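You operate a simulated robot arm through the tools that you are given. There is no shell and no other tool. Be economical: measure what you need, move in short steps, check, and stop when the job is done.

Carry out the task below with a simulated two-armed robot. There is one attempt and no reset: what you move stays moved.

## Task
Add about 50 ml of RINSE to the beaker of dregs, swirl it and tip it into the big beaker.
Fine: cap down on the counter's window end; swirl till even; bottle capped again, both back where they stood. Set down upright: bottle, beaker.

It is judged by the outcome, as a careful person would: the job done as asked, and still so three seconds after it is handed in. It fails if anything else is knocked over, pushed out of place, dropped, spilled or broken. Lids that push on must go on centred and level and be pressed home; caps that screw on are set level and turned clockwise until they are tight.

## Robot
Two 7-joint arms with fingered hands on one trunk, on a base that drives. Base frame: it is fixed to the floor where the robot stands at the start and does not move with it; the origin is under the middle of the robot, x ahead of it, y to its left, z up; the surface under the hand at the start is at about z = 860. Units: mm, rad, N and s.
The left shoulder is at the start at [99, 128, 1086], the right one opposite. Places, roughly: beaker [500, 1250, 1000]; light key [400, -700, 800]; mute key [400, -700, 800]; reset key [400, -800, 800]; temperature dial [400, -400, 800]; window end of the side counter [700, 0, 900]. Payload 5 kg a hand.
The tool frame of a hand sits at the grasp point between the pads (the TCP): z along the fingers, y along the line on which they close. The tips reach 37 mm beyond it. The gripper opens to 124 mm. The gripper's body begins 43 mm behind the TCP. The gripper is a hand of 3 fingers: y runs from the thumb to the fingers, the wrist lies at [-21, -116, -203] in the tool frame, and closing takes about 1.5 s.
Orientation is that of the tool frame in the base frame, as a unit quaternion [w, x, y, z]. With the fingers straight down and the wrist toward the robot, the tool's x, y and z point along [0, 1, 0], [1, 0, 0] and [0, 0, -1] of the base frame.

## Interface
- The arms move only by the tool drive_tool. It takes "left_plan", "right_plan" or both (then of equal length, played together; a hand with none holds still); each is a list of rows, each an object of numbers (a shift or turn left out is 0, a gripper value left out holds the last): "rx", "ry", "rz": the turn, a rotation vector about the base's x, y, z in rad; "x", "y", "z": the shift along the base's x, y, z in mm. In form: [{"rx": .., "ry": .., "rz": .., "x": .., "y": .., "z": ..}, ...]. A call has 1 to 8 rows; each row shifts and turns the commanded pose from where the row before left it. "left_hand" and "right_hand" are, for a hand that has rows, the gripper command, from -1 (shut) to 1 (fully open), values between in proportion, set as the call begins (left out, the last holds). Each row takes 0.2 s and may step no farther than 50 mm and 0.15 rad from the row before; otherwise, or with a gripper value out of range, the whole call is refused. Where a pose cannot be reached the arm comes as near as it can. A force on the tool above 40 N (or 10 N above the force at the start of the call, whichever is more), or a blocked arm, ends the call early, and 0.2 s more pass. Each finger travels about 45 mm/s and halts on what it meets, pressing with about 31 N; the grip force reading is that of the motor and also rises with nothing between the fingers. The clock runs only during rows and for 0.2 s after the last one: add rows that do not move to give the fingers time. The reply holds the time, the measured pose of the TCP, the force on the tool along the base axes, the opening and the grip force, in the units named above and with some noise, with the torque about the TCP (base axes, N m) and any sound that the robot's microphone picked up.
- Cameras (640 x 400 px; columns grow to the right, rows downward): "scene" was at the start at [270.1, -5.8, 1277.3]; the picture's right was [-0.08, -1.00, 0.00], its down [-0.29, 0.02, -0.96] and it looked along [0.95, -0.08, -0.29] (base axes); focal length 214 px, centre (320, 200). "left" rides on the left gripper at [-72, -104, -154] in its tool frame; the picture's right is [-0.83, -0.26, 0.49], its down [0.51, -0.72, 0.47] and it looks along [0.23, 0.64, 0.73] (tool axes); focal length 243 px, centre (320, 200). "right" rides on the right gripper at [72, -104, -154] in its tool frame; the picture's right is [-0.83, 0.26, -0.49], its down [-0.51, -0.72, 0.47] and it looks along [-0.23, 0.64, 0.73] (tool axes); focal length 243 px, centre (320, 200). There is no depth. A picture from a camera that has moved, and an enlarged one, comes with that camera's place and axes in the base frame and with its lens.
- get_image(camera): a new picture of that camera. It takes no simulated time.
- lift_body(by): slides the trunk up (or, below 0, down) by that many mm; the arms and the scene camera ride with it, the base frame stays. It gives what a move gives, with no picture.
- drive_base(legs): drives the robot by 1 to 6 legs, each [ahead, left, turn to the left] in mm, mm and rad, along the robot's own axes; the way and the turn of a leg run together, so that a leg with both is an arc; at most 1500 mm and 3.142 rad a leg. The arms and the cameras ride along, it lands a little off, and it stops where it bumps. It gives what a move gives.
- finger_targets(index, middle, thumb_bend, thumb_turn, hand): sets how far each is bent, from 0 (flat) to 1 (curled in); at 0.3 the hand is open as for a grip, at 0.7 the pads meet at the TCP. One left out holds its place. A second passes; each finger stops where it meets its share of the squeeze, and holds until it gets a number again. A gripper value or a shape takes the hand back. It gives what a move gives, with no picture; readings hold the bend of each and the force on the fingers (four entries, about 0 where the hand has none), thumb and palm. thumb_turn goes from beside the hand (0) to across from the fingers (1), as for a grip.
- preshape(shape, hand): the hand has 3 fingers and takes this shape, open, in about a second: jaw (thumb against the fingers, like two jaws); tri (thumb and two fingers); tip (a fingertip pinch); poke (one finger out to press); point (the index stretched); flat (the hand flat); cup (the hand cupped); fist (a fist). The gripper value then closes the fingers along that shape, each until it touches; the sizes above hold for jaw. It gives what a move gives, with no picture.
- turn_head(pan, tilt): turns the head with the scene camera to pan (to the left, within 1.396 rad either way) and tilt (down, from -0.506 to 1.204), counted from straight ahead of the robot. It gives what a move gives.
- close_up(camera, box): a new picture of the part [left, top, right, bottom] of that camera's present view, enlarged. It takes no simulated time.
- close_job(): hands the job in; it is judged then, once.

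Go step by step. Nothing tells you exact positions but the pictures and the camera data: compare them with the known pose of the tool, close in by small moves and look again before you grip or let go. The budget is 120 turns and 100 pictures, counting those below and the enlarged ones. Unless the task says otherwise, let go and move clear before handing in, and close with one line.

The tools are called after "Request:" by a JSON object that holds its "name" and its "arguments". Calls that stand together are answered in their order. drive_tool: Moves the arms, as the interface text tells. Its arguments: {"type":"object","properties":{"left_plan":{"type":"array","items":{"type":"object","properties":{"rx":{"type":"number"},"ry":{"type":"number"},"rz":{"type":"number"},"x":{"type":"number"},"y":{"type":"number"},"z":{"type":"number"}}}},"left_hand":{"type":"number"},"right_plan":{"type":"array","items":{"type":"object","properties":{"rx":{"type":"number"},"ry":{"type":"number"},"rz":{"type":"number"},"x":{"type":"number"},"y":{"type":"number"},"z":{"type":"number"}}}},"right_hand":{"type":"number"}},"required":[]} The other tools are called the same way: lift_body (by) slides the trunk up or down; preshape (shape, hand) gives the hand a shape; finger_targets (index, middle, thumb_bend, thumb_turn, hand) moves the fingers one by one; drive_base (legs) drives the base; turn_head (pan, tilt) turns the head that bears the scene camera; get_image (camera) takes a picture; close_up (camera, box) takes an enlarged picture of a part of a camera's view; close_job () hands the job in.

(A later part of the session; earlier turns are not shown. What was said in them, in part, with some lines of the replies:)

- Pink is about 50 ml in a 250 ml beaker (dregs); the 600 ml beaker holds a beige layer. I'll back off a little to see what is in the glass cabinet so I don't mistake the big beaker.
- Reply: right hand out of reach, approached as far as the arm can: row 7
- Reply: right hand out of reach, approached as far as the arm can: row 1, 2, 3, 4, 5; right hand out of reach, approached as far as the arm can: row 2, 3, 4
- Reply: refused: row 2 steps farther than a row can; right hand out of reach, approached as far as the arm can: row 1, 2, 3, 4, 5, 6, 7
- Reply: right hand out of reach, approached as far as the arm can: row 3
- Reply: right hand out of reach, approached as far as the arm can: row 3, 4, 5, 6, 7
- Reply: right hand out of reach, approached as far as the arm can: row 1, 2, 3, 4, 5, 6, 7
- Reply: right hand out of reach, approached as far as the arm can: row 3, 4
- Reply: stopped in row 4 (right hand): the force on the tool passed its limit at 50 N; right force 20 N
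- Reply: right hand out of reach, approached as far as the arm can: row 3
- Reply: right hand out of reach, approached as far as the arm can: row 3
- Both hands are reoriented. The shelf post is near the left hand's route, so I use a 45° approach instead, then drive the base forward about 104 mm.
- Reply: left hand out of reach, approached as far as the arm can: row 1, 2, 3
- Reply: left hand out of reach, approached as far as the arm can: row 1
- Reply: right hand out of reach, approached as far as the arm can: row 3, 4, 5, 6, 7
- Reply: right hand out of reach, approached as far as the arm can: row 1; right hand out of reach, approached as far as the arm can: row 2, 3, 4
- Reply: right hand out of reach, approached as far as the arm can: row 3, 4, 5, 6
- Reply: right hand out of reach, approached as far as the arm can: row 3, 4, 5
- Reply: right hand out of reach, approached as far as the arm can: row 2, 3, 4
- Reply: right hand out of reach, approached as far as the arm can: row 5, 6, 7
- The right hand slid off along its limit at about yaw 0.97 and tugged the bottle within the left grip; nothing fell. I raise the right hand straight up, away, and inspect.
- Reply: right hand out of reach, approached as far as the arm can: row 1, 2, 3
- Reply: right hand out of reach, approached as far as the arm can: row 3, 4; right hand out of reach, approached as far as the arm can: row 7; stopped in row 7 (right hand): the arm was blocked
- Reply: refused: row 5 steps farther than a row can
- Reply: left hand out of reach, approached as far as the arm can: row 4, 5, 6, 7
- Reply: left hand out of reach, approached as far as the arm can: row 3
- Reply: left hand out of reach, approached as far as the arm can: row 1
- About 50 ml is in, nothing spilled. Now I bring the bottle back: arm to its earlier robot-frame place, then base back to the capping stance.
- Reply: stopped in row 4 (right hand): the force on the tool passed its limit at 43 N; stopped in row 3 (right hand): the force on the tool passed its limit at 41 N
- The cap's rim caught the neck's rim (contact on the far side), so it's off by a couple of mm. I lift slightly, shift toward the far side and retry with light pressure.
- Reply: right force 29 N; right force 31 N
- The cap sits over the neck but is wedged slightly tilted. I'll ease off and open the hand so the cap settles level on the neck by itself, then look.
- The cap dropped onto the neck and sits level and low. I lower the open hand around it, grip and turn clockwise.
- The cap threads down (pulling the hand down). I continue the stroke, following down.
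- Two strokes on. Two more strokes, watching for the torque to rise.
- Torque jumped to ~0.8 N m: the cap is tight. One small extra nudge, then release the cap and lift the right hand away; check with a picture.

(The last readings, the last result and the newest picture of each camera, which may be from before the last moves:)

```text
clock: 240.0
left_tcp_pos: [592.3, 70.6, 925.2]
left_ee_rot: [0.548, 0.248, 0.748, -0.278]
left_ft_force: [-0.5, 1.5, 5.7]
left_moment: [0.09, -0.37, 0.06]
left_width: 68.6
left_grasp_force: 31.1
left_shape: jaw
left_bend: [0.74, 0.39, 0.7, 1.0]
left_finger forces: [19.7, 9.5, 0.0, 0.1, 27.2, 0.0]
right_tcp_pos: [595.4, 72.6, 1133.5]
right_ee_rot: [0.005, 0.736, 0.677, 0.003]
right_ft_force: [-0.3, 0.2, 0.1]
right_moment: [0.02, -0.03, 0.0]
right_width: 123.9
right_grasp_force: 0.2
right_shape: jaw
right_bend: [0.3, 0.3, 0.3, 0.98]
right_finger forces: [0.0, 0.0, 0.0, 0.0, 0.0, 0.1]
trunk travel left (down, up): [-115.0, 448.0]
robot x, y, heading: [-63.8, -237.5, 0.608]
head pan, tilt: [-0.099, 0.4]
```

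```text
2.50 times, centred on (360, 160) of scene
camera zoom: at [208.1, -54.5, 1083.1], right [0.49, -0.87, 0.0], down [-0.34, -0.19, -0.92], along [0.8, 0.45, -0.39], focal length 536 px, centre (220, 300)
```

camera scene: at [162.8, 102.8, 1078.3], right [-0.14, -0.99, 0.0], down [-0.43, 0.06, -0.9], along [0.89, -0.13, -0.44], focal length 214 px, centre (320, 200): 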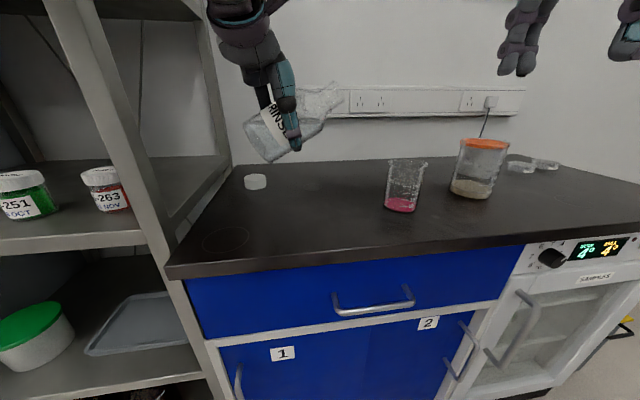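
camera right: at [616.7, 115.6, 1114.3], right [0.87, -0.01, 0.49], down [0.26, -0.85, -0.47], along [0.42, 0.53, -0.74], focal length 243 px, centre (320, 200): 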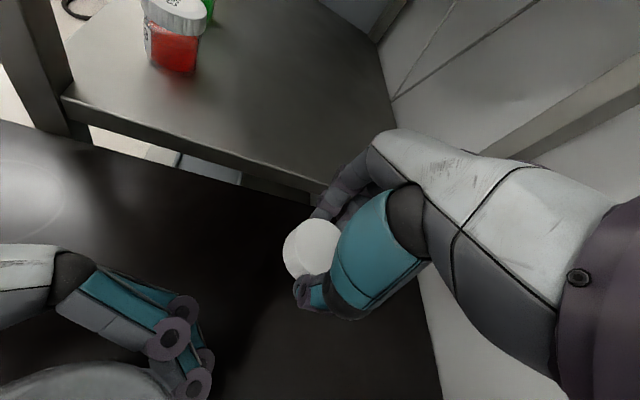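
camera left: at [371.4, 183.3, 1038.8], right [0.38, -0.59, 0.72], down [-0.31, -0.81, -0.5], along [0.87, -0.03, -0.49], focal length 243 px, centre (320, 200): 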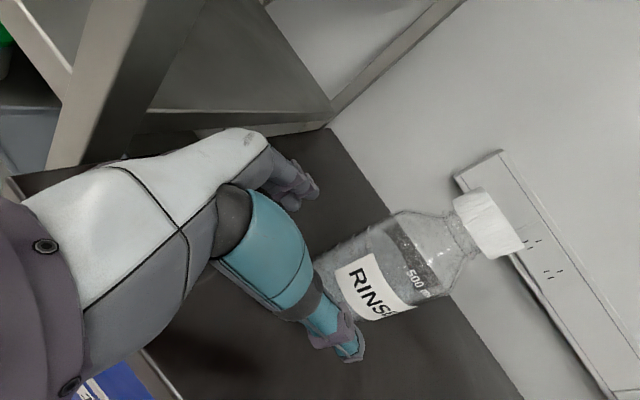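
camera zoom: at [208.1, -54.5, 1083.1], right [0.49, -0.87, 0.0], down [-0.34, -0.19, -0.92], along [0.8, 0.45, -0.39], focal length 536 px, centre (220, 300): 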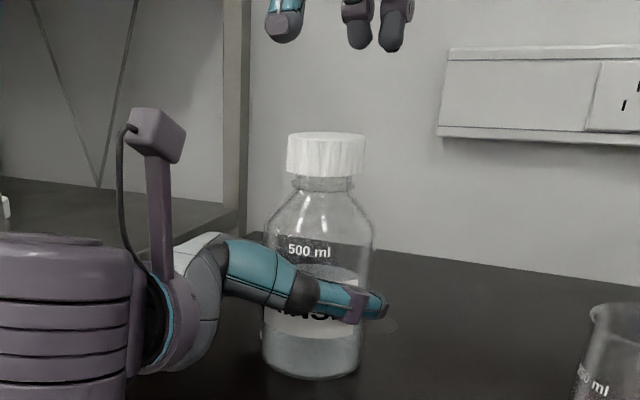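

The cap is on, level and tight. I nudge the bottle the last few mm to its original spot, release it and withdraw the left hand.

Request:
{"name": "drive_tool", "arguments": {"left_plan": [{"z": 4}, {"x": -1.5, "y": -4}, {"z": -3}, {"z": -1.5}, {}], "right_plan": [{"y": -40}, {"y": -40}, {"y": -40, "rz": 0.1}, {"y": -40, "rz": 0.1}, {"y": -40, "rz": 0.1}]}}

Request:
{"name": "drive_tool", "arguments": {"left_plan": [{}, {}, {}], "left_hand": 0.5}}

Request:
{"name": "drive_tool", "arguments": {"left_plan": [{}, {}, {}, {}], "left_hand": 1}}

```text
clock: 241.2
left_tcp_pos: [591.2, 65.7, 925.1]
left_ee_rot: [0.549, 0.249, 0.748, -0.279]
left_ft_force: [1.7, -0.9, 4.5]
left_moment: [0.09, -0.25, 0.03]
left_width: 69.0
left_grasp_force: 31.1
left_shape: jaw
left_bend: [0.74, 0.39, 0.7, 1.0]
left_finger forces: [19.4, 9.5, 0.1, 0.0, 27.6, 0.1]
right_tcp_pos: [596.5, -129.4, 1136.3]
right_ee_rot: [0.005, 0.626, 0.779, 0.005]
right_ft_force: [-0.3, 0.6, -0.7]
right_moment: [-0.01, 0.0, 0.05]
right_width: 123.9
right_grasp_force: 0.1
right_shape: jaw
right_bend: [0.3, 0.3, 0.3, 0.98]
right_finger forces: [0.0, 0.1, 0.0, 0.0, 0.0, 0.1]
trunk travel left (down, up): [-115.0, 448.0]
robot x, y, heading: [-67.3, -236.5, 0.612]
head pan, tilt: [-0.099, 0.4]
```

```text
clock: 242.0
left_tcp_pos: [590.9, 67.8, 924.3]
left_ee_rot: [0.548, 0.249, 0.748, -0.28]
left_ft_force: [0.0, 0.0, -0.3]
left_moment: [0.03, -0.02, 0.01]
left_width: 92.8
left_grasp_force: 0.1
left_shape: jaw
left_bend: [0.27, 0.36, 0.55, 0.99]
left_finger forces: [0.0, 0.0, 0.0, 0.1, 0.0, 0.0]
right_tcp_pos: [596.4, -129.0, 1135.7]
right_ee_rot: [0.005, 0.627, 0.779, 0.004]
right_ft_force: [-0.2, 0.0, -0.6]
right_moment: [0.03, 0.0, 0.0]
right_width: 123.6
right_grasp_force: 0.1
right_shape: jaw
right_bend: [0.3, 0.3, 0.3, 0.98]
right_finger forces: [0.0, 0.1, 0.1, 0.0, 0.1, 0.0]
trunk travel left (down, up): [-115.0, 448.0]
robot x, y, heading: [-61.5, -238.9, 0.614]
head pan, tilt: [-0.099, 0.4]
```

```text
clock: 243.0
left_tcp_pos: [591.2, 67.5, 922.7]
left_ee_rot: [0.548, 0.25, 0.748, -0.279]
left_ft_force: [0.3, -0.3, 0.1]
left_moment: [0.01, 0.01, -0.02]
left_width: 123.5
left_grasp_force: 0.1
left_shape: jaw
left_bend: [0.3, 0.3, 0.3, 0.98]
left_finger forces: [0.0, 0.1, 0.0, 0.0, 0.1, 0.0]
right_tcp_pos: [596.5, -127.7, 1135.3]
right_ee_rot: [0.004, 0.626, 0.78, 0.004]
right_ft_force: [0.6, 0.3, 0.6]
right_moment: [0.0, 0.0, -0.01]
right_width: 123.7
right_grasp_force: 0.0
right_shape: jaw
right_bend: [0.3, 0.3, 0.3, 0.98]
right_finger forces: [0.0, 0.1, 0.0, 0.1, 0.0, 0.0]
trunk travel left (down, up): [-115.0, 448.0]
robot x, y, heading: [-67.1, -237.9, 0.614]
head pan, tilt: [-0.099, 0.4]
```

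No contact on release. I withdraw the left hand from the bottle, raise it, then move the base to the stance for the beaker.

Request:
{"name": "drive_tool", "arguments": {"left_plan": [{"x": -15, "y": 15}, {"x": -15, "y": 15}, {"x": -15, "y": 15}, {"x": -15, "y": 15}, {"x": -15, "y": 15, "z": 20}, {"z": 45}, {"z": 48}, {"z": 48}]}}

Request:
{"name": "drive_base", "arguments": {"legs": [[-150, 0, 0], [0, 0, -0.612], [42, 232, 0]]}}

Request:
{"name": "turn_head", "arguments": {"pan": -0.05, "tilt": 0.45}}

Request:
{"name": "get_image", "arguments": {"camera": "scene"}}

```text
clock: 244.8
left_tcp_pos: [513.8, 141.5, 1085.6]
left_ee_rot: [0.548, 0.249, 0.748, -0.278]
left_ft_force: [-0.5, 0.2, 0.0]
left_moment: [0.0, 0.05, -0.02]
left_width: 123.6
left_grasp_force: 0.1
left_shape: jaw
left_bend: [0.3, 0.3, 0.3, 0.97]
left_finger forces: [0.0, 0.0, 0.1, 0.1, 0.0, 0.0]
right_tcp_pos: [596.4, -130.0, 1136.5]
right_ee_rot: [0.004, 0.627, 0.779, 0.004]
right_ft_force: [-0.1, -0.6, 0.0]
right_moment: [0.05, -0.02, -0.03]
right_width: 123.7
right_grasp_force: 0.1
right_shape: jaw
right_bend: [0.3, 0.3, 0.3, 0.98]
right_finger forces: [0.0, 0.0, 0.1, 0.0, 0.0, 0.1]
trunk travel left (down, up): [-115.0, 448.0]
robot x, y, heading: [-65.9, -235.4, 0.609]
head pan, tilt: [-0.099, 0.4]
```

```text
clock: 250.0
left_tcp_pos: [547.0, -123.7, 1083.0]
left_ee_rot: [0.436, 0.465, 0.637, -0.433]
left_ft_force: [0.2, 0.7, 0.6]
left_moment: [0.03, -0.03, 0.04]
left_width: 123.8
left_grasp_force: 0.1
left_shape: jaw
left_bend: [0.3, 0.3, 0.3, 0.97]
left_finger forces: [0.0, 0.0, 0.1, 0.0, 0.0, 0.1]
right_tcp_pos: [458.8, -389.9, 1135.2]
right_ee_rot: [0.006, 0.834, 0.552, 0.001]
right_ft_force: [0.1, -0.3, -0.5]
right_moment: [-0.03, -0.01, 0.0]
right_width: 123.8
right_grasp_force: 0.0
right_shape: jaw
right_bend: [0.3, 0.3, 0.3, 0.98]
right_finger forces: [0.0, 0.1, 0.1, 0.0, 0.0, 0.0]
trunk travel left (down, up): [-115.0, 448.0]
robot x, y, heading: [-146.3, -98.4, -0.011]
head pan, tilt: [-0.099, 0.4]
```

```text
clock: 250.7
left_tcp_pos: [548.8, -123.1, 1083.8]
left_ee_rot: [0.438, 0.465, 0.637, -0.433]
left_ft_force: [0.6, -0.4, 0.3]
left_moment: [-0.02, 0.01, 0.02]
left_width: 123.7
left_grasp_force: 0.0
left_shape: jaw
left_bend: [0.3, 0.3, 0.3, 0.97]
left_finger forces: [0.0, 0.0, 0.0, 0.0, 0.0, 0.1]
right_tcp_pos: [457.8, -391.8, 1135.1]
right_ee_rot: [0.005, 0.834, 0.552, 0.001]
right_ft_force: [0.1, -0.3, -0.9]
right_moment: [-0.03, 0.03, -0.02]
right_width: 123.8
right_grasp_force: 0.1
right_shape: jaw
right_bend: [0.3, 0.3, 0.3, 0.98]
right_finger forces: [0.1, 0.1, 0.0, 0.0, 0.1, 0.1]
trunk travel left (down, up): [-115.0, 448.0]
robot x, y, heading: [-143.0, -92.8, -0.007]
head pan, tilt: [-0.051, 0.45]
```

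```text
3 pictures are left
camera scene: at [181.9, -101.4, 1078.3], right [-0.06, -1.0, 0.0], down [-0.43, 0.03, -0.9], along [0.9, -0.05, -0.43], focal length 214 px, centre (320, 200)
```

scene: 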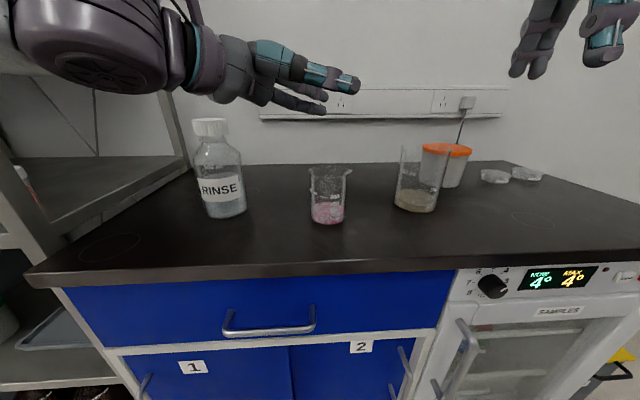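

All upright; the beaker seems to be at y≈−135. I use the left wrist camera to fix the beaker's position before gripping.

Request:
{"name": "get_image", "arguments": {"camera": "left"}}

```text
2 pictures are left
camera left: at [436.7, -11.1, 1206.9], right [-0.02, -0.7, 0.71], down [-0.72, -0.48, -0.5], along [0.69, -0.53, -0.49], focal length 243 px, centre (320, 200)
```

left: 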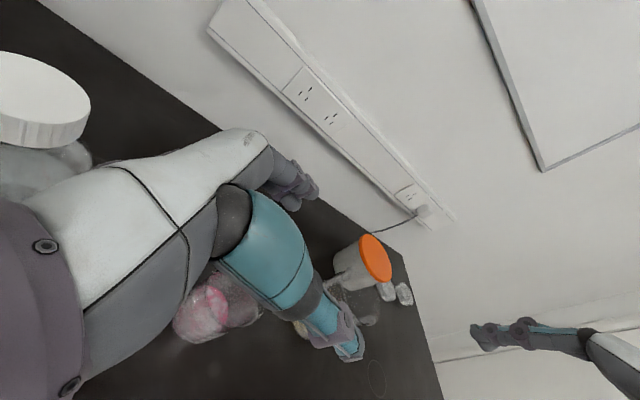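

The left camera gives the beaker at (545, −138) (the same picture puts the bottle cap at (596, 67), as expected). I shift 5/9 mm and lower the open hand around the beaker, then grip.

Request:
{"name": "drive_tool", "arguments": {"left_plan": [{"x": -5, "y": -9}, {"z": -40}, {"z": -40}, {"z": -30}, {"z": -30}, {"z": -20}, {"z": -5}, {}]}}

```text
clock: 252.5
left_tcp_pos: [542.4, -131.4, 917.2]
left_ee_rot: [0.437, 0.465, 0.637, -0.433]
left_ft_force: [-0.2, 0.3, 0.3]
left_moment: [0.04, 0.03, 0.0]
left_width: 123.6
left_grasp_force: 0.2
left_shape: jaw
left_bend: [0.3, 0.3, 0.3, 0.97]
left_finger forces: [0.0, 0.1, 0.0, 0.0, 0.0, 0.1]
right_tcp_pos: [457.7, -390.0, 1135.7]
right_ee_rot: [0.006, 0.834, 0.552, 0.002]
right_ft_force: [-0.1, 0.7, -0.1]
right_moment: [0.0, 0.0, 0.01]
right_width: 123.6
right_grasp_force: 0.1
right_shape: jaw
right_bend: [0.3, 0.3, 0.3, 0.98]
right_finger forces: [0.0, 0.1, 0.0, 0.1, 0.0, 0.0]
trunk travel left (down, up): [-115.0, 448.0]
robot x, y, heading: [-142.5, -94.1, -0.013]
head pan, tilt: [-0.051, 0.45]
```

No contact on the way down. I close on the beaker and lift a little.

Request:
{"name": "drive_tool", "arguments": {"left_plan": [{}, {}, {}, {}, {}, {}, {}], "left_hand": -1}}

Request:
{"name": "drive_tool", "arguments": {"left_plan": [{"z": 10}, {"z": 15}, {}]}}

```text
clock: 254.1
left_tcp_pos: [541.8, -132.1, 918.7]
left_ee_rot: [0.438, 0.465, 0.637, -0.432]
left_ft_force: [0.1, -1.1, 0.2]
left_moment: [-0.01, -0.04, -0.03]
left_width: 56.3
left_grasp_force: 30.6
left_shape: jaw
left_bend: [0.74, 0.46, 0.71, 1.0]
left_finger forces: [16.5, 8.7, 0.0, 0.1, 26.8, 0.0]
right_tcp_pos: [458.1, -391.4, 1136.3]
right_ee_rot: [0.006, 0.834, 0.552, 0.001]
right_ft_force: [0.3, -0.3, -0.3]
right_moment: [0.0, 0.0, -0.03]
right_width: 123.4
right_grasp_force: 0.1
right_shape: jaw
right_bend: [0.3, 0.3, 0.3, 0.98]
right_finger forces: [0.1, 0.0, 0.0, 0.0, 0.1, 0.1]
trunk travel left (down, up): [-115.0, 448.0]
robot x, y, heading: [-146.4, -96.4, -0.012]
head pan, tilt: [-0.051, 0.45]
```

```text
clock: 254.9
left_tcp_pos: [544.1, -131.3, 942.4]
left_ee_rot: [0.438, 0.465, 0.637, -0.432]
left_ft_force: [0.4, 0.4, -1.6]
left_moment: [0.03, 0.01, -0.01]
left_width: 56.1
left_grasp_force: 31.1
left_shape: jaw
left_bend: [0.74, 0.46, 0.71, 1.0]
left_finger forces: [16.2, 8.8, 0.0, 0.1, 26.7, 0.1]
right_tcp_pos: [458.2, -391.0, 1135.1]
right_ee_rot: [0.006, 0.834, 0.552, 0.001]
right_ft_force: [0.4, -0.2, -0.4]
right_moment: [0.0, 0.01, 0.0]
right_width: 123.9
right_grasp_force: 0.0
right_shape: jaw
right_bend: [0.3, 0.3, 0.3, 0.98]
right_finger forces: [0.0, 0.0, 0.0, 0.0, 0.1, 0.0]
trunk travel left (down, up): [-115.0, 448.0]
robot x, y, heading: [-146.7, -95.7, -0.009]
head pan, tilt: [-0.051, 0.45]
```

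Held securely. I raise it a bit and swirl it in small circles.

Request:
{"name": "drive_tool", "arguments": {"left_plan": [{"z": 25}, {"z": 25}, {"x": 14}, {"x": -14, "y": 14}, {"x": -14, "y": -14}, {"x": 14, "y": -14}, {"x": 14, "y": 14}, {"x": -14, "y": 14}]}}

Request:
{"name": "drive_tool", "arguments": {"left_plan": [{"x": -14, "y": -14}, {"x": 14, "y": -14}, {"x": 14, "y": 14}, {"x": -14, "y": 14}, {"x": -14, "y": -14}, {"x": 14, "y": -14}, {"x": 14, "y": 14}, {"x": -14, "y": 14}]}}

Request:
{"name": "drive_tool", "arguments": {"left_plan": [{"x": -14, "y": -14}, {"x": 14, "y": -14}, {"x": 14, "y": 14}, {"x": -14, "y": 14}, {"x": -14, "y": -14}, {"x": 14, "y": -14}, {"x": 14, "y": 14}, {"x": -14, "y": 14}]}}

Request:
{"name": "drive_tool", "arguments": {"left_plan": [{"x": -14, "y": -14}, {"x": 14, "y": -14}, {"x": 14, "y": 14}, {"x": -14, "y": 14}, {"x": -14, "y": -14}, {"x": 14, "y": -14}, {"x": 14, "y": 14}, {"x": -14, "y": 14}]}}

Request:
{"name": "drive_tool", "arguments": {"left_plan": [{"x": -14, "y": -14}, {"x": 14, "y": -14}, {"x": 14, "y": 14}, {"x": -14, "y": 14}, {"x": -14, "y": -14}, {"x": 14, "y": -14}, {"y": 14}, {}]}}

Request:
{"name": "close_up", "arguments": {"camera": "scene", "box": [270, 70, 430, 230]}}

```text
clock: 256.7
left_tcp_pos: [545.0, -117.6, 995.4]
left_ee_rot: [0.438, 0.465, 0.636, -0.433]
left_ft_force: [-1.1, 0.1, -0.3]
left_moment: [0.02, 0.0, 0.0]
left_width: 56.3
left_grasp_force: 30.7
left_shape: jaw
left_bend: [0.74, 0.46, 0.71, 1.0]
left_finger forces: [16.4, 8.7, 0.0, 0.0, 26.9, 0.1]
right_tcp_pos: [456.8, -390.7, 1136.1]
right_ee_rot: [0.006, 0.834, 0.551, 0.002]
right_ft_force: [-0.1, -0.4, -0.8]
right_moment: [0.02, 0.05, 0.0]
right_width: 123.8
right_grasp_force: 0.2
right_shape: jaw
right_bend: [0.3, 0.3, 0.3, 0.98]
right_finger forces: [0.0, 0.0, 0.0, 0.0, 0.1, 0.0]
trunk travel left (down, up): [-115.0, 448.0]
robot x, y, heading: [-146.1, -93.8, -0.009]
head pan, tilt: [-0.051, 0.45]
```

```text
clock: 258.5
left_tcp_pos: [543.1, -118.2, 993.6]
left_ee_rot: [0.438, 0.465, 0.636, -0.433]
left_ft_force: [0.6, -0.6, -1.4]
left_moment: [0.0, 0.01, 0.02]
left_width: 56.3
left_grasp_force: 30.7
left_shape: jaw
left_bend: [0.74, 0.46, 0.71, 1.0]
left_finger forces: [16.3, 8.8, 0.0, 0.0, 26.8, 0.0]
right_tcp_pos: [456.3, -390.6, 1137.5]
right_ee_rot: [0.006, 0.834, 0.552, 0.002]
right_ft_force: [-0.5, 0.2, 0.0]
right_moment: [0.0, -0.01, -0.03]
right_width: 123.6
right_grasp_force: 0.0
right_shape: jaw
right_bend: [0.3, 0.3, 0.3, 0.98]
right_finger forces: [0.1, 0.0, 0.0, 0.0, 0.0, 0.0]
trunk travel left (down, up): [-115.0, 448.0]
robot x, y, heading: [-146.5, -97.0, -0.014]
head pan, tilt: [-0.051, 0.45]
```

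```text
clock: 260.3
left_tcp_pos: [542.1, -118.1, 996.8]
left_ee_rot: [0.437, 0.466, 0.636, -0.434]
left_ft_force: [-0.3, -0.5, -1.9]
left_moment: [0.05, 0.03, 0.0]
left_width: 56.0
left_grasp_force: 31.0
left_shape: jaw
left_bend: [0.74, 0.46, 0.71, 1.0]
left_finger forces: [16.3, 8.7, 0.1, 0.0, 26.7, 0.1]
right_tcp_pos: [457.9, -390.0, 1136.2]
right_ee_rot: [0.006, 0.834, 0.552, 0.001]
right_ft_force: [0.2, 0.1, 0.4]
right_moment: [0.01, -0.03, 0.01]
right_width: 123.7
right_grasp_force: 0.1
right_shape: jaw
right_bend: [0.3, 0.3, 0.3, 0.98]
right_finger forces: [0.0, 0.0, 0.0, 0.0, 0.0, 0.0]
trunk travel left (down, up): [-115.0, 448.0]
robot x, y, heading: [-147.1, -97.3, -0.015]
head pan, tilt: [-0.051, 0.45]
```

```text
clock: 262.1
left_tcp_pos: [541.9, -118.9, 993.0]
left_ee_rot: [0.437, 0.464, 0.637, -0.434]
left_ft_force: [-0.2, 0.4, -0.8]
left_moment: [0.03, 0.03, 0.03]
left_width: 56.1
left_grasp_force: 31.2
left_shape: jaw
left_bend: [0.74, 0.46, 0.71, 1.0]
left_finger forces: [16.4, 8.8, 0.0, 0.0, 26.8, 0.0]
right_tcp_pos: [457.4, -390.0, 1135.8]
right_ee_rot: [0.007, 0.834, 0.552, 0.002]
right_ft_force: [-0.4, -0.2, 1.0]
right_moment: [0.01, 0.0, 0.0]
right_width: 123.9
right_grasp_force: 0.0
right_shape: jaw
right_bend: [0.3, 0.3, 0.3, 0.98]
right_finger forces: [0.0, 0.0, 0.0, 0.0, 0.1, 0.0]
trunk travel left (down, up): [-115.0, 448.0]
robot x, y, heading: [-145.9, -94.6, -0.011]
head pan, tilt: [-0.051, 0.45]
```

```text
clock: 263.9
left_tcp_pos: [543.5, -134.5, 992.6]
left_ee_rot: [0.438, 0.464, 0.637, -0.433]
left_ft_force: [0.9, -0.7, -1.7]
left_moment: [-0.01, -0.02, 0.01]
left_width: 56.1
left_grasp_force: 31.1
left_shape: jaw
left_bend: [0.74, 0.46, 0.71, 1.0]
left_finger forces: [16.3, 8.8, 0.1, 0.0, 26.6, 0.1]
right_tcp_pos: [458.2, -392.1, 1134.8]
right_ee_rot: [0.005, 0.834, 0.552, 0.003]
right_ft_force: [-0.5, 0.0, 0.0]
right_moment: [0.0, -0.02, -0.01]
right_width: 123.7
right_grasp_force: 0.1
right_shape: jaw
right_bend: [0.3, 0.3, 0.3, 0.98]
right_finger forces: [0.0, 0.0, 0.1, 0.1, 0.1, 0.0]
trunk travel left (down, up): [-115.0, 448.0]
robot x, y, heading: [-143.1, -94.7, -0.013]
head pan, tilt: [-0.051, 0.45]
```

```text
2.50 times, centred on (350, 150) of scene
camera zoom: at [182.4, -102.3, 1078.1], right [-0.06, -1.0, 0.0], down [-0.43, 0.03, -0.9], along [0.9, -0.05, -0.44], focal length 536 px, centre (245, 325)
```

zoom: 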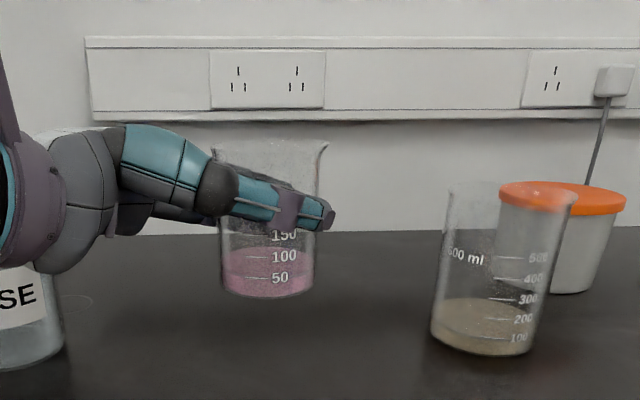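

The liquid looks nearly uniform. I swirl some more to be sure, then lift for the pour.

Request:
{"name": "drive_tool", "arguments": {"left_plan": [{"x": 14}, {"x": -14, "y": 14}, {"x": -14, "y": -14}, {"x": 14, "y": -14}, {"x": 14, "y": 14}, {"x": -14, "y": 14}, {"x": -14, "y": -14}, {"x": 14, "y": -14}]}}

Request:
{"name": "drive_tool", "arguments": {"left_plan": [{"x": 14, "y": 14}, {"x": -14, "y": 14}, {"x": -14, "y": -14}, {"x": 14, "y": -14}, {"x": 14, "y": 14}, {"x": -14, "y": 14}, {"x": -14, "y": -14}, {"x": 14, "y": -14}]}}

Request:
{"name": "drive_tool", "arguments": {"left_plan": [{"x": 14, "y": 14}, {"x": -14, "y": 14}, {"x": -14, "y": -14}, {"x": 14, "y": -14}, {"x": 14, "y": 14}, {"x": -14, "y": 14}, {"x": -14, "y": -14}, {"x": 14, "y": -14}]}}

Request:
{"name": "drive_tool", "arguments": {"left_plan": [{"x": 14, "y": 14}, {"x": -14, "y": 14}, {"x": -14, "y": -14}, {"x": 14, "y": -14}, {"x": 14, "y": 14}, {"x": -14, "y": 14}, {"x": -14, "y": -14}, {"x": 14}]}}

Request:
{"name": "drive_tool", "arguments": {"left_plan": [{"z": 20}, {"z": 25}, {"z": 20}, {"z": 15}, {}]}}

Request:
{"name": "drive_base", "arguments": {"legs": [[4, -345, 0.012]]}}

```text
clock: 265.7
left_tcp_pos: [544.9, -148.1, 992.4]
left_ee_rot: [0.437, 0.464, 0.637, -0.433]
left_ft_force: [0.0, 0.3, -1.9]
left_moment: [0.01, 0.02, 0.01]
left_width: 55.8
left_grasp_force: 31.2
left_shape: jaw
left_bend: [0.74, 0.46, 0.71, 1.0]
left_finger forces: [16.4, 8.7, 0.1, 0.0, 26.5, 0.1]
right_tcp_pos: [458.6, -391.8, 1134.7]
right_ee_rot: [0.005, 0.834, 0.552, 0.001]
right_ft_force: [1.0, -0.2, 0.0]
right_moment: [-0.02, 0.05, -0.01]
right_width: 123.7
right_grasp_force: 0.1
right_shape: jaw
right_bend: [0.3, 0.3, 0.3, 0.98]
right_finger forces: [0.0, 0.0, 0.1, 0.0, 0.0, 0.0]
trunk travel left (down, up): [-115.0, 448.0]
robot x, y, heading: [-144.5, -97.3, -0.007]
head pan, tilt: [-0.051, 0.45]
```

```text
clock: 267.5
left_tcp_pos: [544.0, -146.9, 992.7]
left_ee_rot: [0.436, 0.465, 0.637, -0.433]
left_ft_force: [0.2, 0.9, -1.4]
left_moment: [0.0, -0.02, -0.03]
left_width: 55.7
left_grasp_force: 30.6
left_shape: jaw
left_bend: [0.74, 0.46, 0.71, 1.0]
left_finger forces: [16.3, 8.7, 0.0, 0.0, 26.4, 0.1]
right_tcp_pos: [460.2, -391.5, 1135.0]
right_ee_rot: [0.005, 0.834, 0.551, 0.001]
right_ft_force: [0.1, -0.7, -0.3]
right_moment: [0.02, 0.02, 0.03]
right_width: 123.7
right_grasp_force: 0.0
right_shape: jaw
right_bend: [0.3, 0.3, 0.3, 0.98]
right_finger forces: [0.0, 0.0, 0.1, 0.0, 0.0, 0.0]
trunk travel left (down, up): [-115.0, 448.0]
robot x, y, heading: [-146.6, -98.5, -0.008]
head pan, tilt: [-0.051, 0.45]
```

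```text
clock: 269.3
left_tcp_pos: [544.2, -147.2, 991.5]
left_ee_rot: [0.437, 0.464, 0.637, -0.433]
left_ft_force: [-0.2, -0.1, -2.2]
left_moment: [-0.01, 0.01, -0.05]
left_width: 56.0
left_grasp_force: 31.4
left_shape: jaw
left_bend: [0.74, 0.46, 0.71, 1.0]
left_finger forces: [16.5, 8.7, 0.0, 0.0, 26.4, 0.0]
right_tcp_pos: [458.0, -390.8, 1134.8]
right_ee_rot: [0.005, 0.834, 0.552, 0.002]
right_ft_force: [0.9, -0.2, -1.0]
right_moment: [0.02, 0.01, 0.01]
right_width: 124.1
right_grasp_force: 0.0
right_shape: jaw
right_bend: [0.3, 0.3, 0.3, 0.98]
right_finger forces: [0.0, 0.1, 0.0, 0.0, 0.0, 0.0]
trunk travel left (down, up): [-115.0, 448.0]
robot x, y, heading: [-143.1, -97.9, -0.012]
head pan, tilt: [-0.051, 0.45]
```

```text
clock: 271.1
left_tcp_pos: [544.1, -132.6, 993.8]
left_ee_rot: [0.438, 0.464, 0.637, -0.432]
left_ft_force: [0.0, -1.0, -1.0]
left_moment: [-0.02, -0.05, -0.03]
left_width: 56.1
left_grasp_force: 30.8
left_shape: jaw
left_bend: [0.74, 0.46, 0.71, 1.0]
left_finger forces: [16.6, 8.8, 0.0, 0.0, 26.4, 0.0]
right_tcp_pos: [457.5, -390.3, 1134.5]
right_ee_rot: [0.005, 0.834, 0.552, 0.001]
right_ft_force: [0.6, -0.7, 0.1]
right_moment: [-0.03, 0.06, -0.02]
right_width: 123.9
right_grasp_force: 0.0
right_shape: jaw
right_bend: [0.3, 0.3, 0.3, 0.98]
right_finger forces: [0.0, 0.0, 0.0, 0.0, 0.1, 0.1]
trunk travel left (down, up): [-115.0, 448.0]
robot x, y, heading: [-147.0, -95.6, -0.006]
head pan, tilt: [-0.051, 0.45]
```

```text
clock: 272.3
left_tcp_pos: [543.7, -132.2, 1071.4]
left_ee_rot: [0.437, 0.464, 0.637, -0.433]
left_ft_force: [0.3, -0.2, -1.3]
left_moment: [0.02, -0.02, -0.02]
left_width: 55.7
left_grasp_force: 31.2
left_shape: jaw
left_bend: [0.74, 0.46, 0.71, 1.0]
left_finger forces: [16.5, 8.9, 0.0, 0.0, 26.2, 0.0]
right_tcp_pos: [458.6, -390.5, 1135.6]
right_ee_rot: [0.005, 0.834, 0.552, 0.001]
right_ft_force: [0.1, -0.2, -0.3]
right_moment: [0.04, 0.02, 0.04]
right_width: 123.8
right_grasp_force: 0.0
right_shape: jaw
right_bend: [0.3, 0.3, 0.3, 0.98]
right_finger forces: [0.1, 0.1, 0.1, 0.0, 0.1, 0.0]
trunk travel left (down, up): [-115.0, 448.0]
robot x, y, heading: [-146.0, -97.5, -0.01]
head pan, tilt: [-0.051, 0.45]
```

```text
clock: 275.9
left_tcp_pos: [547.8, -469.7, 1073.5]
left_ee_rot: [0.441, 0.459, 0.641, -0.428]
left_ft_force: [-0.1, -0.4, -1.0]
left_moment: [0.07, 0.01, -0.02]
left_width: 55.8
left_grasp_force: 30.8
left_shape: jaw
left_bend: [0.74, 0.46, 0.71, 1.0]
left_finger forces: [16.4, 8.6, 0.0, 0.0, 26.2, 0.0]
right_tcp_pos: [467.1, -729.1, 1135.1]
right_ee_rot: [0.005, 0.829, 0.56, 0.001]
right_ft_force: [0.7, 0.1, 0.1]
right_moment: [0.03, -0.03, 0.0]
right_width: 123.6
right_grasp_force: 0.0
right_shape: jaw
right_bend: [0.3, 0.3, 0.3, 0.98]
right_finger forces: [0.0, 0.0, 0.0, 0.0, 0.1, 0.0]
trunk travel left (down, up): [-115.0, 448.0]
robot x, y, heading: [-140.2, -446.3, 0.01]
head pan, tilt: [-0.051, 0.45]
```

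Swirled. Now I bring the beaker to just left of the big beaker's mouth (arm +46, +202 mm).

Request:
{"name": "drive_tool", "arguments": {"left_plan": [{"x": 9, "y": 40}, {"x": 9, "y": 40}, {"x": 9, "y": 40}, {"x": 9, "y": 40}, {"x": 10, "y": 40}, {}]}}

Request:
{"name": "drive_tool", "arguments": {"left_plan": [{"rx": 0.14}, {"rx": 0.14}, {"rx": 0.14}, {"rx": 0.14}, {"rx": 0.14}, {}]}}

```text
clock: 277.3
left_tcp_pos: [593.5, -271.0, 1072.9]
left_ee_rot: [0.441, 0.459, 0.641, -0.429]
left_ft_force: [-0.3, -0.6, -1.3]
left_moment: [0.02, -0.03, 0.02]
left_width: 55.8
left_grasp_force: 31.0
left_shape: jaw
left_bend: [0.74, 0.46, 0.71, 1.0]
left_finger forces: [16.5, 8.7, 0.1, 0.1, 26.2, 0.0]
right_tcp_pos: [466.3, -730.8, 1134.7]
right_ee_rot: [0.005, 0.829, 0.559, 0.002]
right_ft_force: [0.5, -0.1, -0.7]
right_moment: [0.05, 0.0, 0.02]
right_width: 123.8
right_grasp_force: 0.1
right_shape: jaw
right_bend: [0.3, 0.3, 0.3, 0.98]
right_finger forces: [0.1, 0.1, 0.0, 0.0, 0.1, 0.0]
trunk travel left (down, up): [-115.0, 448.0]
robot x, y, heading: [-141.1, -446.2, 0.006]
head pan, tilt: [-0.051, 0.45]
```

```text
clock: 278.7
left_tcp_pos: [593.1, -269.5, 1072.7]
left_ee_rot: [0.257, 0.583, 0.749, -0.184]
left_ft_force: [0.6, 0.1, -2.4]
left_moment: [-0.04, 0.0, -0.02]
left_width: 55.9
left_grasp_force: 31.4
left_shape: jaw
left_bend: [0.74, 0.46, 0.71, 1.0]
left_finger forces: [16.4, 8.8, 0.1, 0.0, 26.2, 0.0]
right_tcp_pos: [466.1, -727.5, 1135.4]
right_ee_rot: [0.005, 0.829, 0.56, 0.001]
right_ft_force: [-0.4, 0.9, -0.1]
right_moment: [-0.02, 0.0, 0.03]
right_width: 123.8
right_grasp_force: 0.0
right_shape: jaw
right_bend: [0.3, 0.3, 0.3, 0.98]
right_finger forces: [0.0, 0.1, 0.0, 0.0, 0.1, 0.0]
trunk travel left (down, up): [-115.0, 448.0]
robot x, y, heading: [-142.0, -444.8, 0.007]
head pan, tilt: [-0.051, 0.45]
```

At 40° with no limits. I tilt to ~57° (before flow) and use the picture to verify the alignment.

Request:
{"name": "drive_tool", "arguments": {"left_plan": [{"rx": 0.14}, {"rx": 0.15}, {}]}}

Request:
{"name": "close_up", "arguments": {"camera": "scene", "box": [180, 70, 380, 230]}}

```text
clock: 279.5
left_tcp_pos: [594.5, -267.9, 1072.9]
left_ee_rot: [0.17, 0.614, 0.767, -0.075]
left_ft_force: [0.1, -0.2, -1.2]
left_moment: [-0.01, -0.03, -0.03]
left_width: 55.9
left_grasp_force: 31.6
left_shape: jaw
left_bend: [0.74, 0.46, 0.71, 1.0]
left_finger forces: [16.4, 8.6, 0.0, 0.0, 26.5, 0.1]
right_tcp_pos: [467.0, -728.2, 1136.7]
right_ee_rot: [0.006, 0.829, 0.559, 0.002]
right_ft_force: [-0.2, 0.7, -0.3]
right_moment: [0.0, 0.0, 0.01]
right_width: 123.4
right_grasp_force: 0.1
right_shape: jaw
right_bend: [0.3, 0.3, 0.3, 0.98]
right_finger forces: [0.0, 0.0, 0.1, 0.1, 0.2, 0.1]
trunk travel left (down, up): [-115.0, 448.0]
robot x, y, heading: [-140.4, -445.5, 0.011]
head pan, tilt: [-0.051, 0.45]
```

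```text
2.50 times, centred on (280, 150) of scene
camera zoom: at [185.9, -444.1, 1078.2], right [-0.04, -1.0, 0.0], down [-0.44, 0.02, -0.9], along [0.9, -0.04, -0.44], focal length 536 px, centre (420, 325)
```

zoom: 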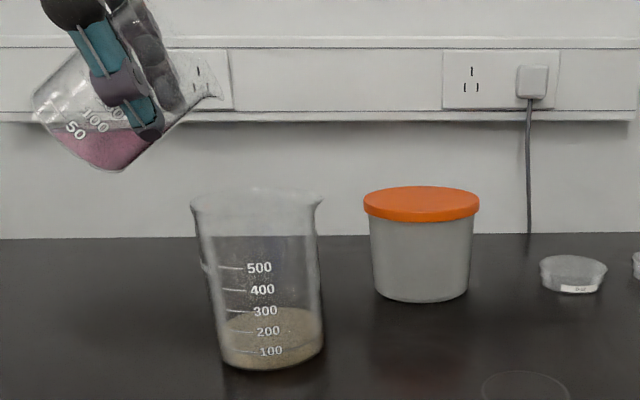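

The spout is a little left of the big beaker's centre; I shift 16 mm right and 2 mm back, and tilt on slowly.

Request:
{"name": "drive_tool", "arguments": {"left_plan": [{"x": -2, "y": -8}, {"y": -8}, {"rx": 0.08}, {"rx": 0.06}, {"rx": 0.04, "y": -1}, {"rx": 0.04, "y": -1}, {"rx": 0.04, "y": -1}, {}]}}

Request:
{"name": "drive_tool", "arguments": {"left_plan": [{"rx": 0.05, "y": -2}, {"rx": 0.05, "y": -2}, {"rx": 0.05, "y": -2}, {"rx": 0.05, "y": -2}, {"rx": 0.05, "y": -2}, {"rx": 0.05, "y": -2}, {}]}}

```text
clock: 281.3
left_tcp_pos: [591.8, -288.5, 1072.8]
left_ee_rot: [0.089, 0.63, 0.771, 0.028]
left_ft_force: [0.7, 0.4, -1.0]
left_moment: [-0.03, -0.04, 0.01]
left_width: 55.7
left_grasp_force: 31.1
left_shape: jaw
left_bend: [0.74, 0.46, 0.71, 1.0]
left_finger forces: [16.5, 8.8, 0.1, 0.0, 26.4, 0.1]
right_tcp_pos: [465.9, -728.3, 1135.5]
right_ee_rot: [0.005, 0.829, 0.56, 0.002]
right_ft_force: [1.0, 0.2, -0.3]
right_moment: [-0.04, -0.01, 0.01]
right_width: 123.7
right_grasp_force: 0.1
right_shape: jaw
right_bend: [0.3, 0.3, 0.3, 0.98]
right_finger forces: [0.0, 0.1, 0.0, 0.1, 0.1, 0.0]
trunk travel left (down, up): [-115.0, 448.0]
robot x, y, heading: [-138.8, -446.6, 0.006]
head pan, tilt: [-0.051, 0.45]
```

```text
clock: 282.9
left_tcp_pos: [591.1, -300.9, 1073.2]
left_ee_rot: [-0.005, 0.636, 0.759, 0.141]
left_ft_force: [-0.7, 0.3, -1.2]
left_moment: [-0.01, -0.01, 0.01]
left_width: 55.9
left_grasp_force: 30.9
left_shape: jaw
left_bend: [0.74, 0.46, 0.71, 1.0]
left_finger forces: [16.5, 8.6, 0.1, 0.1, 26.2, 0.1]
right_tcp_pos: [466.2, -728.3, 1136.3]
right_ee_rot: [0.006, 0.829, 0.559, 0.003]
right_ft_force: [0.3, -0.2, 0.4]
right_moment: [0.01, 0.0, -0.01]
right_width: 123.8
right_grasp_force: 0.1
right_shape: jaw
right_bend: [0.3, 0.3, 0.3, 0.98]
right_finger forces: [0.0, 0.0, 0.1, 0.0, 0.0, 0.1]
trunk travel left (down, up): [-115.0, 448.0]
robot x, y, heading: [-138.3, -442.4, 0.015]
head pan, tilt: [-0.051, 0.45]
```

Now past ~89°, no limits. I continue to about 117° to drain it, and hold.

Request:
{"name": "drive_tool", "arguments": {"left_plan": [{"rx": 0.06, "y": -2}, {"rx": 0.06, "y": -2, "z": 1}, {"rx": 0.06, "y": -3, "z": 1}, {"rx": 0.06, "y": -3, "z": 1}, {"rx": 0.06, "y": -3, "z": 1}, {"rx": 0.06, "y": -3, "z": 1}, {}, {}]}}

Request:
{"name": "drive_tool", "arguments": {"left_plan": [{"rx": 0.06, "y": -2, "z": 1}, {"rx": 0.06, "y": -2, "z": 1}, {}, {}, {}, {}, {}, {}]}}

Request:
{"name": "drive_tool", "arguments": {"left_plan": [{}, {}, {}, {}, {}, {}, {}, {}]}}

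```text
clock: 284.7
left_tcp_pos: [592.2, -317.2, 1077.3]
left_ee_rot: [-0.12, 0.626, 0.72, 0.274]
left_ft_force: [-0.6, -0.9, -1.1]
left_moment: [-0.02, 0.01, -0.04]
left_width: 55.6
left_grasp_force: 30.8
left_shape: jaw
left_bend: [0.74, 0.46, 0.71, 1.0]
left_finger forces: [16.6, 8.5, 0.0, 0.0, 26.3, 0.1]
right_tcp_pos: [467.0, -729.4, 1136.4]
right_ee_rot: [0.005, 0.829, 0.559, 0.001]
right_ft_force: [0.1, -0.1, 0.3]
right_moment: [0.02, 0.01, -0.04]
right_width: 123.7
right_grasp_force: 0.1
right_shape: jaw
right_bend: [0.3, 0.3, 0.3, 0.98]
right_finger forces: [0.0, 0.1, 0.1, 0.0, 0.0, 0.1]
trunk travel left (down, up): [-115.0, 448.0]
robot x, y, heading: [-144.1, -443.9, 0.004]
head pan, tilt: [-0.051, 0.45]
```

```text
clock: 286.5
left_tcp_pos: [608.8, -305.4, 1072.4]
left_ee_rot: [-0.156, 0.618, 0.702, 0.317]
left_ft_force: [-0.8, 0.2, -1.0]
left_moment: [-0.03, -0.01, -0.03]
left_width: 55.8
left_grasp_force: 30.7
left_shape: jaw
left_bend: [0.74, 0.46, 0.71, 1.0]
left_finger forces: [16.6, 8.5, 0.1, 0.0, 26.2, 0.0]
left hand out of reach, approached as far as the arm can: row 1, 2
right_tcp_pos: [466.5, -730.4, 1135.5]
right_ee_rot: [0.005, 0.829, 0.559, 0.002]
right_ft_force: [0.3, -0.3, 0.6]
right_moment: [-0.03, 0.03, 0.03]
right_width: 123.9
right_grasp_force: 0.2
right_shape: jaw
right_bend: [0.3, 0.3, 0.3, 0.98]
right_finger forces: [0.1, 0.0, 0.0, 0.1, 0.0, 0.1]
trunk travel left (down, up): [-115.0, 448.0]
robot x, y, heading: [-140.8, -445.5, 0.008]
head pan, tilt: [-0.051, 0.45]
```

```text
clock: 288.3
left_tcp_pos: [608.1, -305.5, 1071.9]
left_ee_rot: [-0.157, 0.618, 0.702, 0.318]
left_ft_force: [1.0, -0.5, -1.1]
left_moment: [-0.03, 0.0, 0.01]
left_width: 55.6
left_grasp_force: 30.6
left_shape: jaw
left_bend: [0.74, 0.46, 0.71, 1.0]
left_finger forces: [16.6, 8.5, 0.0, 0.0, 26.3, 0.1]
right_tcp_pos: [466.0, -729.6, 1134.7]
right_ee_rot: [0.005, 0.829, 0.559, 0.002]
right_ft_force: [-0.3, -0.3, 0.0]
right_moment: [0.02, 0.03, 0.03]
right_width: 123.7
right_grasp_force: 0.1
right_shape: jaw
right_bend: [0.3, 0.3, 0.3, 0.98]
right_finger forces: [0.0, 0.2, 0.0, 0.0, 0.0, 0.1]
trunk travel left (down, up): [-115.0, 448.0]
robot x, y, heading: [-144.3, -442.6, 0.006]
head pan, tilt: [-0.051, 0.45]
```

Drained (weight down to the empty beaker). I tilt it back upright over the big beaker.

Request:
{"name": "drive_tool", "arguments": {"left_plan": [{"rx": -0.14, "x": -7}, {"rx": -0.14, "x": -7}, {"rx": -0.14}, {"rx": -0.14}, {"rx": -0.14}, {"rx": -0.14}, {"rx": -0.14}, {}]}}

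Request:
{"name": "drive_tool", "arguments": {"left_plan": [{"rx": -0.14}, {"rx": -0.14, "z": 5}, {"rx": -0.14}, {"rx": -0.14}, {"rx": -0.14}, {"rx": -0.14}, {"rx": -0.14}, {"rx": -0.068}]}}

```text
clock: 290.1
left_tcp_pos: [595.4, -307.1, 1070.8]
left_ee_rot: [0.152, 0.618, 0.77, -0.05]
left_ft_force: [0.6, 0.1, -1.0]
left_moment: [0.01, 0.01, -0.02]
left_width: 55.5
left_grasp_force: 30.9
left_shape: jaw
left_bend: [0.74, 0.46, 0.71, 1.0]
left_finger forces: [16.5, 8.6, 0.0, 0.0, 26.2, 0.0]
right_tcp_pos: [466.5, -729.8, 1135.0]
right_ee_rot: [0.005, 0.829, 0.559, 0.002]
right_ft_force: [-1.1, -0.1, 0.1]
right_moment: [0.02, 0.01, -0.01]
right_width: 123.5
right_grasp_force: 0.0
right_shape: jaw
right_bend: [0.3, 0.3, 0.3, 0.98]
right_finger forces: [0.0, 0.0, 0.1, 0.0, 0.0, 0.1]
trunk travel left (down, up): [-115.0, 448.0]
robot x, y, heading: [-141.1, -445.3, 0.004]
head pan, tilt: [-0.051, 0.45]
```

```text
clock: 291.9
left_tcp_pos: [593.4, -305.7, 1078.6]
left_ee_rot: [0.441, 0.46, 0.64, -0.429]
left_ft_force: [-0.8, 0.7, 0.2]
left_moment: [0.01, 0.0, 0.01]
left_width: 55.5
left_grasp_force: 31.0
left_shape: jaw
left_bend: [0.74, 0.46, 0.71, 1.0]
left_finger forces: [16.4, 8.5, 0.1, 0.0, 26.0, 0.0]
right_tcp_pos: [466.5, -729.0, 1135.7]
right_ee_rot: [0.005, 0.829, 0.559, 0.0]
right_ft_force: [0.8, 0.6, 0.9]
right_moment: [0.03, -0.02, -0.01]
right_width: 123.9
right_grasp_force: 0.0
right_shape: jaw
right_bend: [0.3, 0.3, 0.3, 0.98]
right_finger forces: [0.0, 0.0, 0.1, 0.1, 0.0, 0.0]
trunk travel left (down, up): [-115.0, 448.0]
robot x, y, heading: [-142.0, -443.9, 0.006]
head pan, tilt: [-0.051, 0.45]
```

Upright again and empty. I move it back: arm to the carrying pose, base left to the beaker's original place.

Request:
{"name": "drive_tool", "arguments": {"left_plan": [{"x": -12, "y": -44}, {"x": -12, "y": -44}, {"x": -12, "y": -44}, {"x": -11, "y": -44}, {}]}}

Request:
{"name": "drive_base", "arguments": {"legs": [[0, 363, 0]]}}

```text
clock: 293.1
left_tcp_pos: [548.5, -480.6, 1077.3]
left_ee_rot: [0.442, 0.459, 0.64, -0.429]
left_ft_force: [-0.8, 0.7, -0.8]
left_moment: [0.02, -0.01, 0.01]
left_width: 55.6
left_grasp_force: 30.9
left_shape: jaw
left_bend: [0.74, 0.46, 0.72, 1.0]
left_finger forces: [16.5, 8.5, 0.1, 0.0, 25.9, 0.1]
right_tcp_pos: [466.0, -727.3, 1136.8]
right_ee_rot: [0.006, 0.829, 0.559, 0.001]
right_ft_force: [0.3, 0.7, -0.2]
right_moment: [-0.05, 0.0, -0.05]
right_width: 123.7
right_grasp_force: 0.0
right_shape: jaw
right_bend: [0.3, 0.3, 0.3, 0.98]
right_finger forces: [0.0, 0.0, 0.0, 0.0, 0.1, 0.0]
trunk travel left (down, up): [-115.0, 448.0]
robot x, y, heading: [-141.5, -445.1, 0.009]
head pan, tilt: [-0.051, 0.45]
```

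```text
clock: 296.9
left_tcp_pos: [546.0, -119.1, 1078.4]
left_ee_rot: [0.441, 0.46, 0.641, -0.429]
left_ft_force: [0.3, -0.5, -1.4]
left_moment: [0.0, -0.03, 0.0]
left_width: 55.6
left_grasp_force: 31.2
left_shape: jaw
left_bend: [0.74, 0.46, 0.72, 1.0]
left_finger forces: [16.5, 8.6, 0.1, 0.0, 25.8, 0.0]
right_tcp_pos: [463.9, -366.1, 1136.2]
right_ee_rot: [0.005, 0.83, 0.558, 0.001]
right_ft_force: [-0.3, 0.0, -0.2]
right_moment: [-0.01, -0.01, 0.02]
right_width: 123.9
right_grasp_force: 0.1
right_shape: jaw
right_bend: [0.3, 0.3, 0.3, 0.98]
right_finger forces: [0.0, 0.0, 0.0, 0.0, 0.1, 0.0]
trunk travel left (down, up): [-115.0, 448.0]
robot x, y, heading: [-142.1, -79.6, 0.01]
head pan, tilt: [-0.051, 0.45]
```

Request:
{"name": "drive_tool", "arguments": {"left_plan": [{"z": -40, "y": -2}, {"z": -40}, {"z": -40}, {"z": -25}, {"z": -8}, {}]}}

Request:
{"name": "drive_tool", "arguments": {"left_plan": [{"z": -3}, {"z": -2}, {}]}}

```text
clock: 298.3
left_tcp_pos: [547.0, -118.5, 925.9]
left_ee_rot: [0.441, 0.46, 0.641, -0.428]
left_ft_force: [-0.4, 0.6, -1.1]
left_moment: [-0.01, -0.01, -0.02]
left_width: 55.6
left_grasp_force: 31.1
left_shape: jaw
left_bend: [0.74, 0.46, 0.72, 1.0]
left_finger forces: [16.6, 8.4, 0.0, 0.1, 25.7, 0.0]
right_tcp_pos: [464.5, -366.6, 1133.8]
right_ee_rot: [0.005, 0.829, 0.559, 0.002]
right_ft_force: [-0.1, 0.6, -0.6]
right_moment: [-0.03, 0.01, 0.0]
right_width: 123.6
right_grasp_force: 0.1
right_shape: jaw
right_bend: [0.3, 0.3, 0.3, 0.98]
right_finger forces: [0.0, 0.0, 0.0, 0.0, 0.1, 0.0]
trunk travel left (down, up): [-115.0, 448.0]
robot x, y, heading: [-145.4, -78.1, 0.01]
head pan, tilt: [-0.051, 0.45]
```

```text
clock: 299.1
left_tcp_pos: [546.4, -120.1, 919.1]
left_ee_rot: [0.44, 0.46, 0.641, -0.43]
left_ft_force: [-0.3, 0.0, -0.2]
left_moment: [0.02, 0.01, 0.0]
left_width: 55.6
left_grasp_force: 31.2
left_shape: jaw
left_bend: [0.74, 0.46, 0.72, 1.0]
left_finger forces: [16.5, 8.4, 0.0, 0.0, 25.6, 0.1]
right_tcp_pos: [463.1, -367.0, 1136.4]
right_ee_rot: [0.005, 0.83, 0.558, 0.001]
right_ft_force: [0.5, -1.1, 0.2]
right_moment: [-0.01, 0.01, -0.01]
right_width: 123.6
right_grasp_force: 0.0
right_shape: jaw
right_bend: [0.3, 0.3, 0.3, 0.98]
right_finger forces: [0.1, 0.0, 0.0, 0.0, 0.0, 0.0]
trunk travel left (down, up): [-115.0, 448.0]
robot x, y, heading: [-145.2, -82.7, 0.008]
head pan, tilt: [-0.051, 0.45]
```

Almost touching; I lower in fine steps until contact.

Request:
{"name": "drive_tool", "arguments": {"left_plan": [{"z": -1}, {"z": -1}, {}]}}

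Request:
{"name": "drive_tool", "arguments": {"left_plan": [{"z": -0.7}, {}]}}

```text
clock: 299.9
left_tcp_pos: [545.8, -120.4, 918.1]
left_ee_rot: [0.44, 0.46, 0.641, -0.428]
left_ft_force: [0.0, -1.8, 4.2]
left_moment: [-0.05, -0.11, -0.03]
left_width: 55.2
left_grasp_force: 31.0
left_shape: jaw
left_bend: [0.74, 0.46, 0.72, 1.0]
left_finger forces: [17.4, 8.5, 0.0, 0.0, 26.6, 0.0]
right_tcp_pos: [462.7, -366.1, 1136.5]
right_ee_rot: [0.006, 0.83, 0.558, 0.002]
right_ft_force: [0.5, 0.3, -0.4]
right_moment: [-0.04, 0.01, 0.01]
right_width: 123.6
right_grasp_force: 0.1
right_shape: jaw
right_bend: [0.3, 0.3, 0.3, 0.98]
right_finger forces: [0.1, 0.0, 0.0, 0.0, 0.0, 0.0]
trunk travel left (down, up): [-115.0, 448.0]
robot x, y, heading: [-146.2, -81.1, 0.004]
head pan, tilt: [-0.051, 0.45]
```

```text
clock: 300.5
left_tcp_pos: [544.4, -120.2, 917.8]
left_ee_rot: [0.441, 0.46, 0.641, -0.428]
left_ft_force: [0.3, -2.1, 6.8]
left_moment: [-0.05, -0.17, -0.04]
left_width: 55.0
left_grasp_force: 31.5
left_shape: jaw
left_bend: [0.74, 0.46, 0.72, 1.0]
left_finger forces: [17.3, 8.5, 0.0, 0.0, 26.9, 0.0]
right_tcp_pos: [463.4, -365.6, 1136.3]
right_ee_rot: [0.005, 0.829, 0.559, 0.003]
right_ft_force: [-0.2, 0.0, 0.3]
right_moment: [0.03, -0.02, 0.02]
right_width: 123.7
right_grasp_force: 0.0
right_shape: jaw
right_bend: [0.3, 0.3, 0.3, 0.98]
right_finger forces: [0.0, 0.0, 0.0, 0.0, 0.0, 0.1]
trunk travel left (down, up): [-115.0, 448.0]
robot x, y, heading: [-144.8, -80.7, 0.006]
head pan, tilt: [-0.051, 0.45]
```

It stands on the counter. I open the hand and check the fingers are free before lifting away.

Request:
{"name": "drive_tool", "arguments": {"left_plan": [{"z": 0.7}, {}, {}, {}], "left_hand": 0.3}}

Request:
{"name": "drive_tool", "arguments": {"left_plan": [{}, {}, {}, {}], "left_hand": 1}}

Request:
{"name": "drive_tool", "arguments": {"left_plan": [{"z": 10}, {"z": 20}, {"z": 40}, {"z": 45}, {"z": 45}, {"z": 30}]}}

```text
clock: 301.5
left_tcp_pos: [546.0, -121.2, 917.6]
left_ee_rot: [0.44, 0.46, 0.641, -0.429]
left_ft_force: [1.7, -0.3, -0.1]
left_moment: [-0.02, 0.02, -0.03]
left_width: 80.2
left_grasp_force: 0.1
left_shape: jaw
left_bend: [0.28, 0.39, 0.62, 1.0]
left_finger forces: [0.1, 0.0, 0.0, 0.1, 0.1, 0.0]
right_tcp_pos: [463.8, -364.8, 1135.9]
right_ee_rot: [0.006, 0.829, 0.559, 0.001]
right_ft_force: [0.1, 0.1, -0.3]
right_moment: [0.04, 0.03, 0.02]
right_width: 123.5
right_grasp_force: 0.0
right_shape: jaw
right_bend: [0.3, 0.3, 0.3, 0.98]
right_finger forces: [0.0, 0.0, 0.1, 0.0, 0.1, 0.1]
trunk travel left (down, up): [-115.0, 448.0]
robot x, y, heading: [-144.1, -83.3, 0.008]
head pan, tilt: [-0.051, 0.45]
```

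```text
clock: 302.5
left_tcp_pos: [546.5, -120.9, 918.5]
left_ee_rot: [0.44, 0.461, 0.641, -0.429]
left_ft_force: [0.1, 0.3, -0.5]
left_moment: [-0.01, 0.02, 0.0]
left_width: 123.7
left_grasp_force: 0.0
left_shape: jaw
left_bend: [0.3, 0.3, 0.3, 0.98]
left_finger forces: [0.1, 0.1, 0.0, 0.0, 0.1, 0.0]
right_tcp_pos: [463.3, -365.9, 1135.6]
right_ee_rot: [0.006, 0.829, 0.559, 0.001]
right_ft_force: [0.8, 0.6, -0.3]
right_moment: [0.0, 0.01, 0.01]
right_width: 123.7
right_grasp_force: 0.0
right_shape: jaw
right_bend: [0.3, 0.3, 0.3, 0.98]
right_finger forces: [0.0, 0.1, 0.0, 0.0, 0.0, 0.0]
trunk travel left (down, up): [-115.0, 448.0]
robot x, y, heading: [-146.2, -81.9, 0.008]
head pan, tilt: [-0.051, 0.45]
```

```text
clock: 303.9
left_tcp_pos: [544.5, -118.8, 1109.4]
left_ee_rot: [0.44, 0.46, 0.641, -0.429]
left_ft_force: [-0.9, 0.0, -0.1]
left_moment: [-0.01, 0.0, -0.01]
left_width: 123.8
left_grasp_force: 0.1
left_shape: jaw
left_bend: [0.3, 0.3, 0.3, 0.98]
left_finger forces: [0.0, 0.1, 0.1, 0.1, 0.0, 0.1]
right_tcp_pos: [462.5, -366.4, 1136.3]
right_ee_rot: [0.005, 0.829, 0.559, 0.003]
right_ft_force: [-0.5, 0.2, 0.0]
right_moment: [0.07, -0.03, -0.02]
right_width: 123.7
right_grasp_force: 0.1
right_shape: jaw
right_bend: [0.3, 0.3, 0.3, 0.98]
right_finger forces: [0.0, 0.1, 0.0, 0.0, 0.0, 0.1]
trunk travel left (down, up): [-115.0, 448.0]
robot x, y, heading: [-145.4, -80.2, 0.001]
head pan, tilt: [-0.051, 0.45]
```

Both hands are free and above everything. I back the robot straight off and hand in.

Request:
{"name": "drive_base", "arguments": {"legs": [[-250, 0, 0]]}}

Request:
{"name": "close_job", "arguments": {}}

```text
clock: 305.7
left_tcp_pos: [291.2, -119.3, 1108.2]
left_ee_rot: [0.44, 0.46, 0.641, -0.428]
left_ft_force: [0.9, 0.4, 0.8]
left_moment: [-0.01, 0.01, 0.04]
left_width: 123.7
left_grasp_force: 0.1
left_shape: jaw
left_bend: [0.3, 0.3, 0.3, 0.98]
left_finger forces: [0.1, 0.1, 0.0, 0.0, 0.1, 0.0]
right_tcp_pos: [208.3, -366.1, 1135.2]
right_ee_rot: [0.004, 0.829, 0.559, 0.002]
right_ft_force: [-0.1, -0.5, 0.1]
right_moment: [-0.03, -0.04, 0.0]
right_width: 123.9
right_grasp_force: 0.0
right_shape: jaw
right_bend: [0.3, 0.3, 0.3, 0.98]
right_finger forces: [0.1, 0.0, 0.1, 0.0, 0.0, 0.0]
trunk travel left (down, up): [-115.0, 448.0]
robot x, y, heading: [-400.8, -80.2, -0.0]
head pan, tilt: [-0.051, 0.45]
```

```text
The job is handed in.
```

I added about 50 ml of RINSE to the dregs (judged by eye), swirled the beaker and emptied it into the 600 ml beaker; the bottle is capped tight and both stand upright within about a centimetre of their original spots. The pictures ran out before the last tilt, so I confirmed the pour and the final set-down only from force and position readings.
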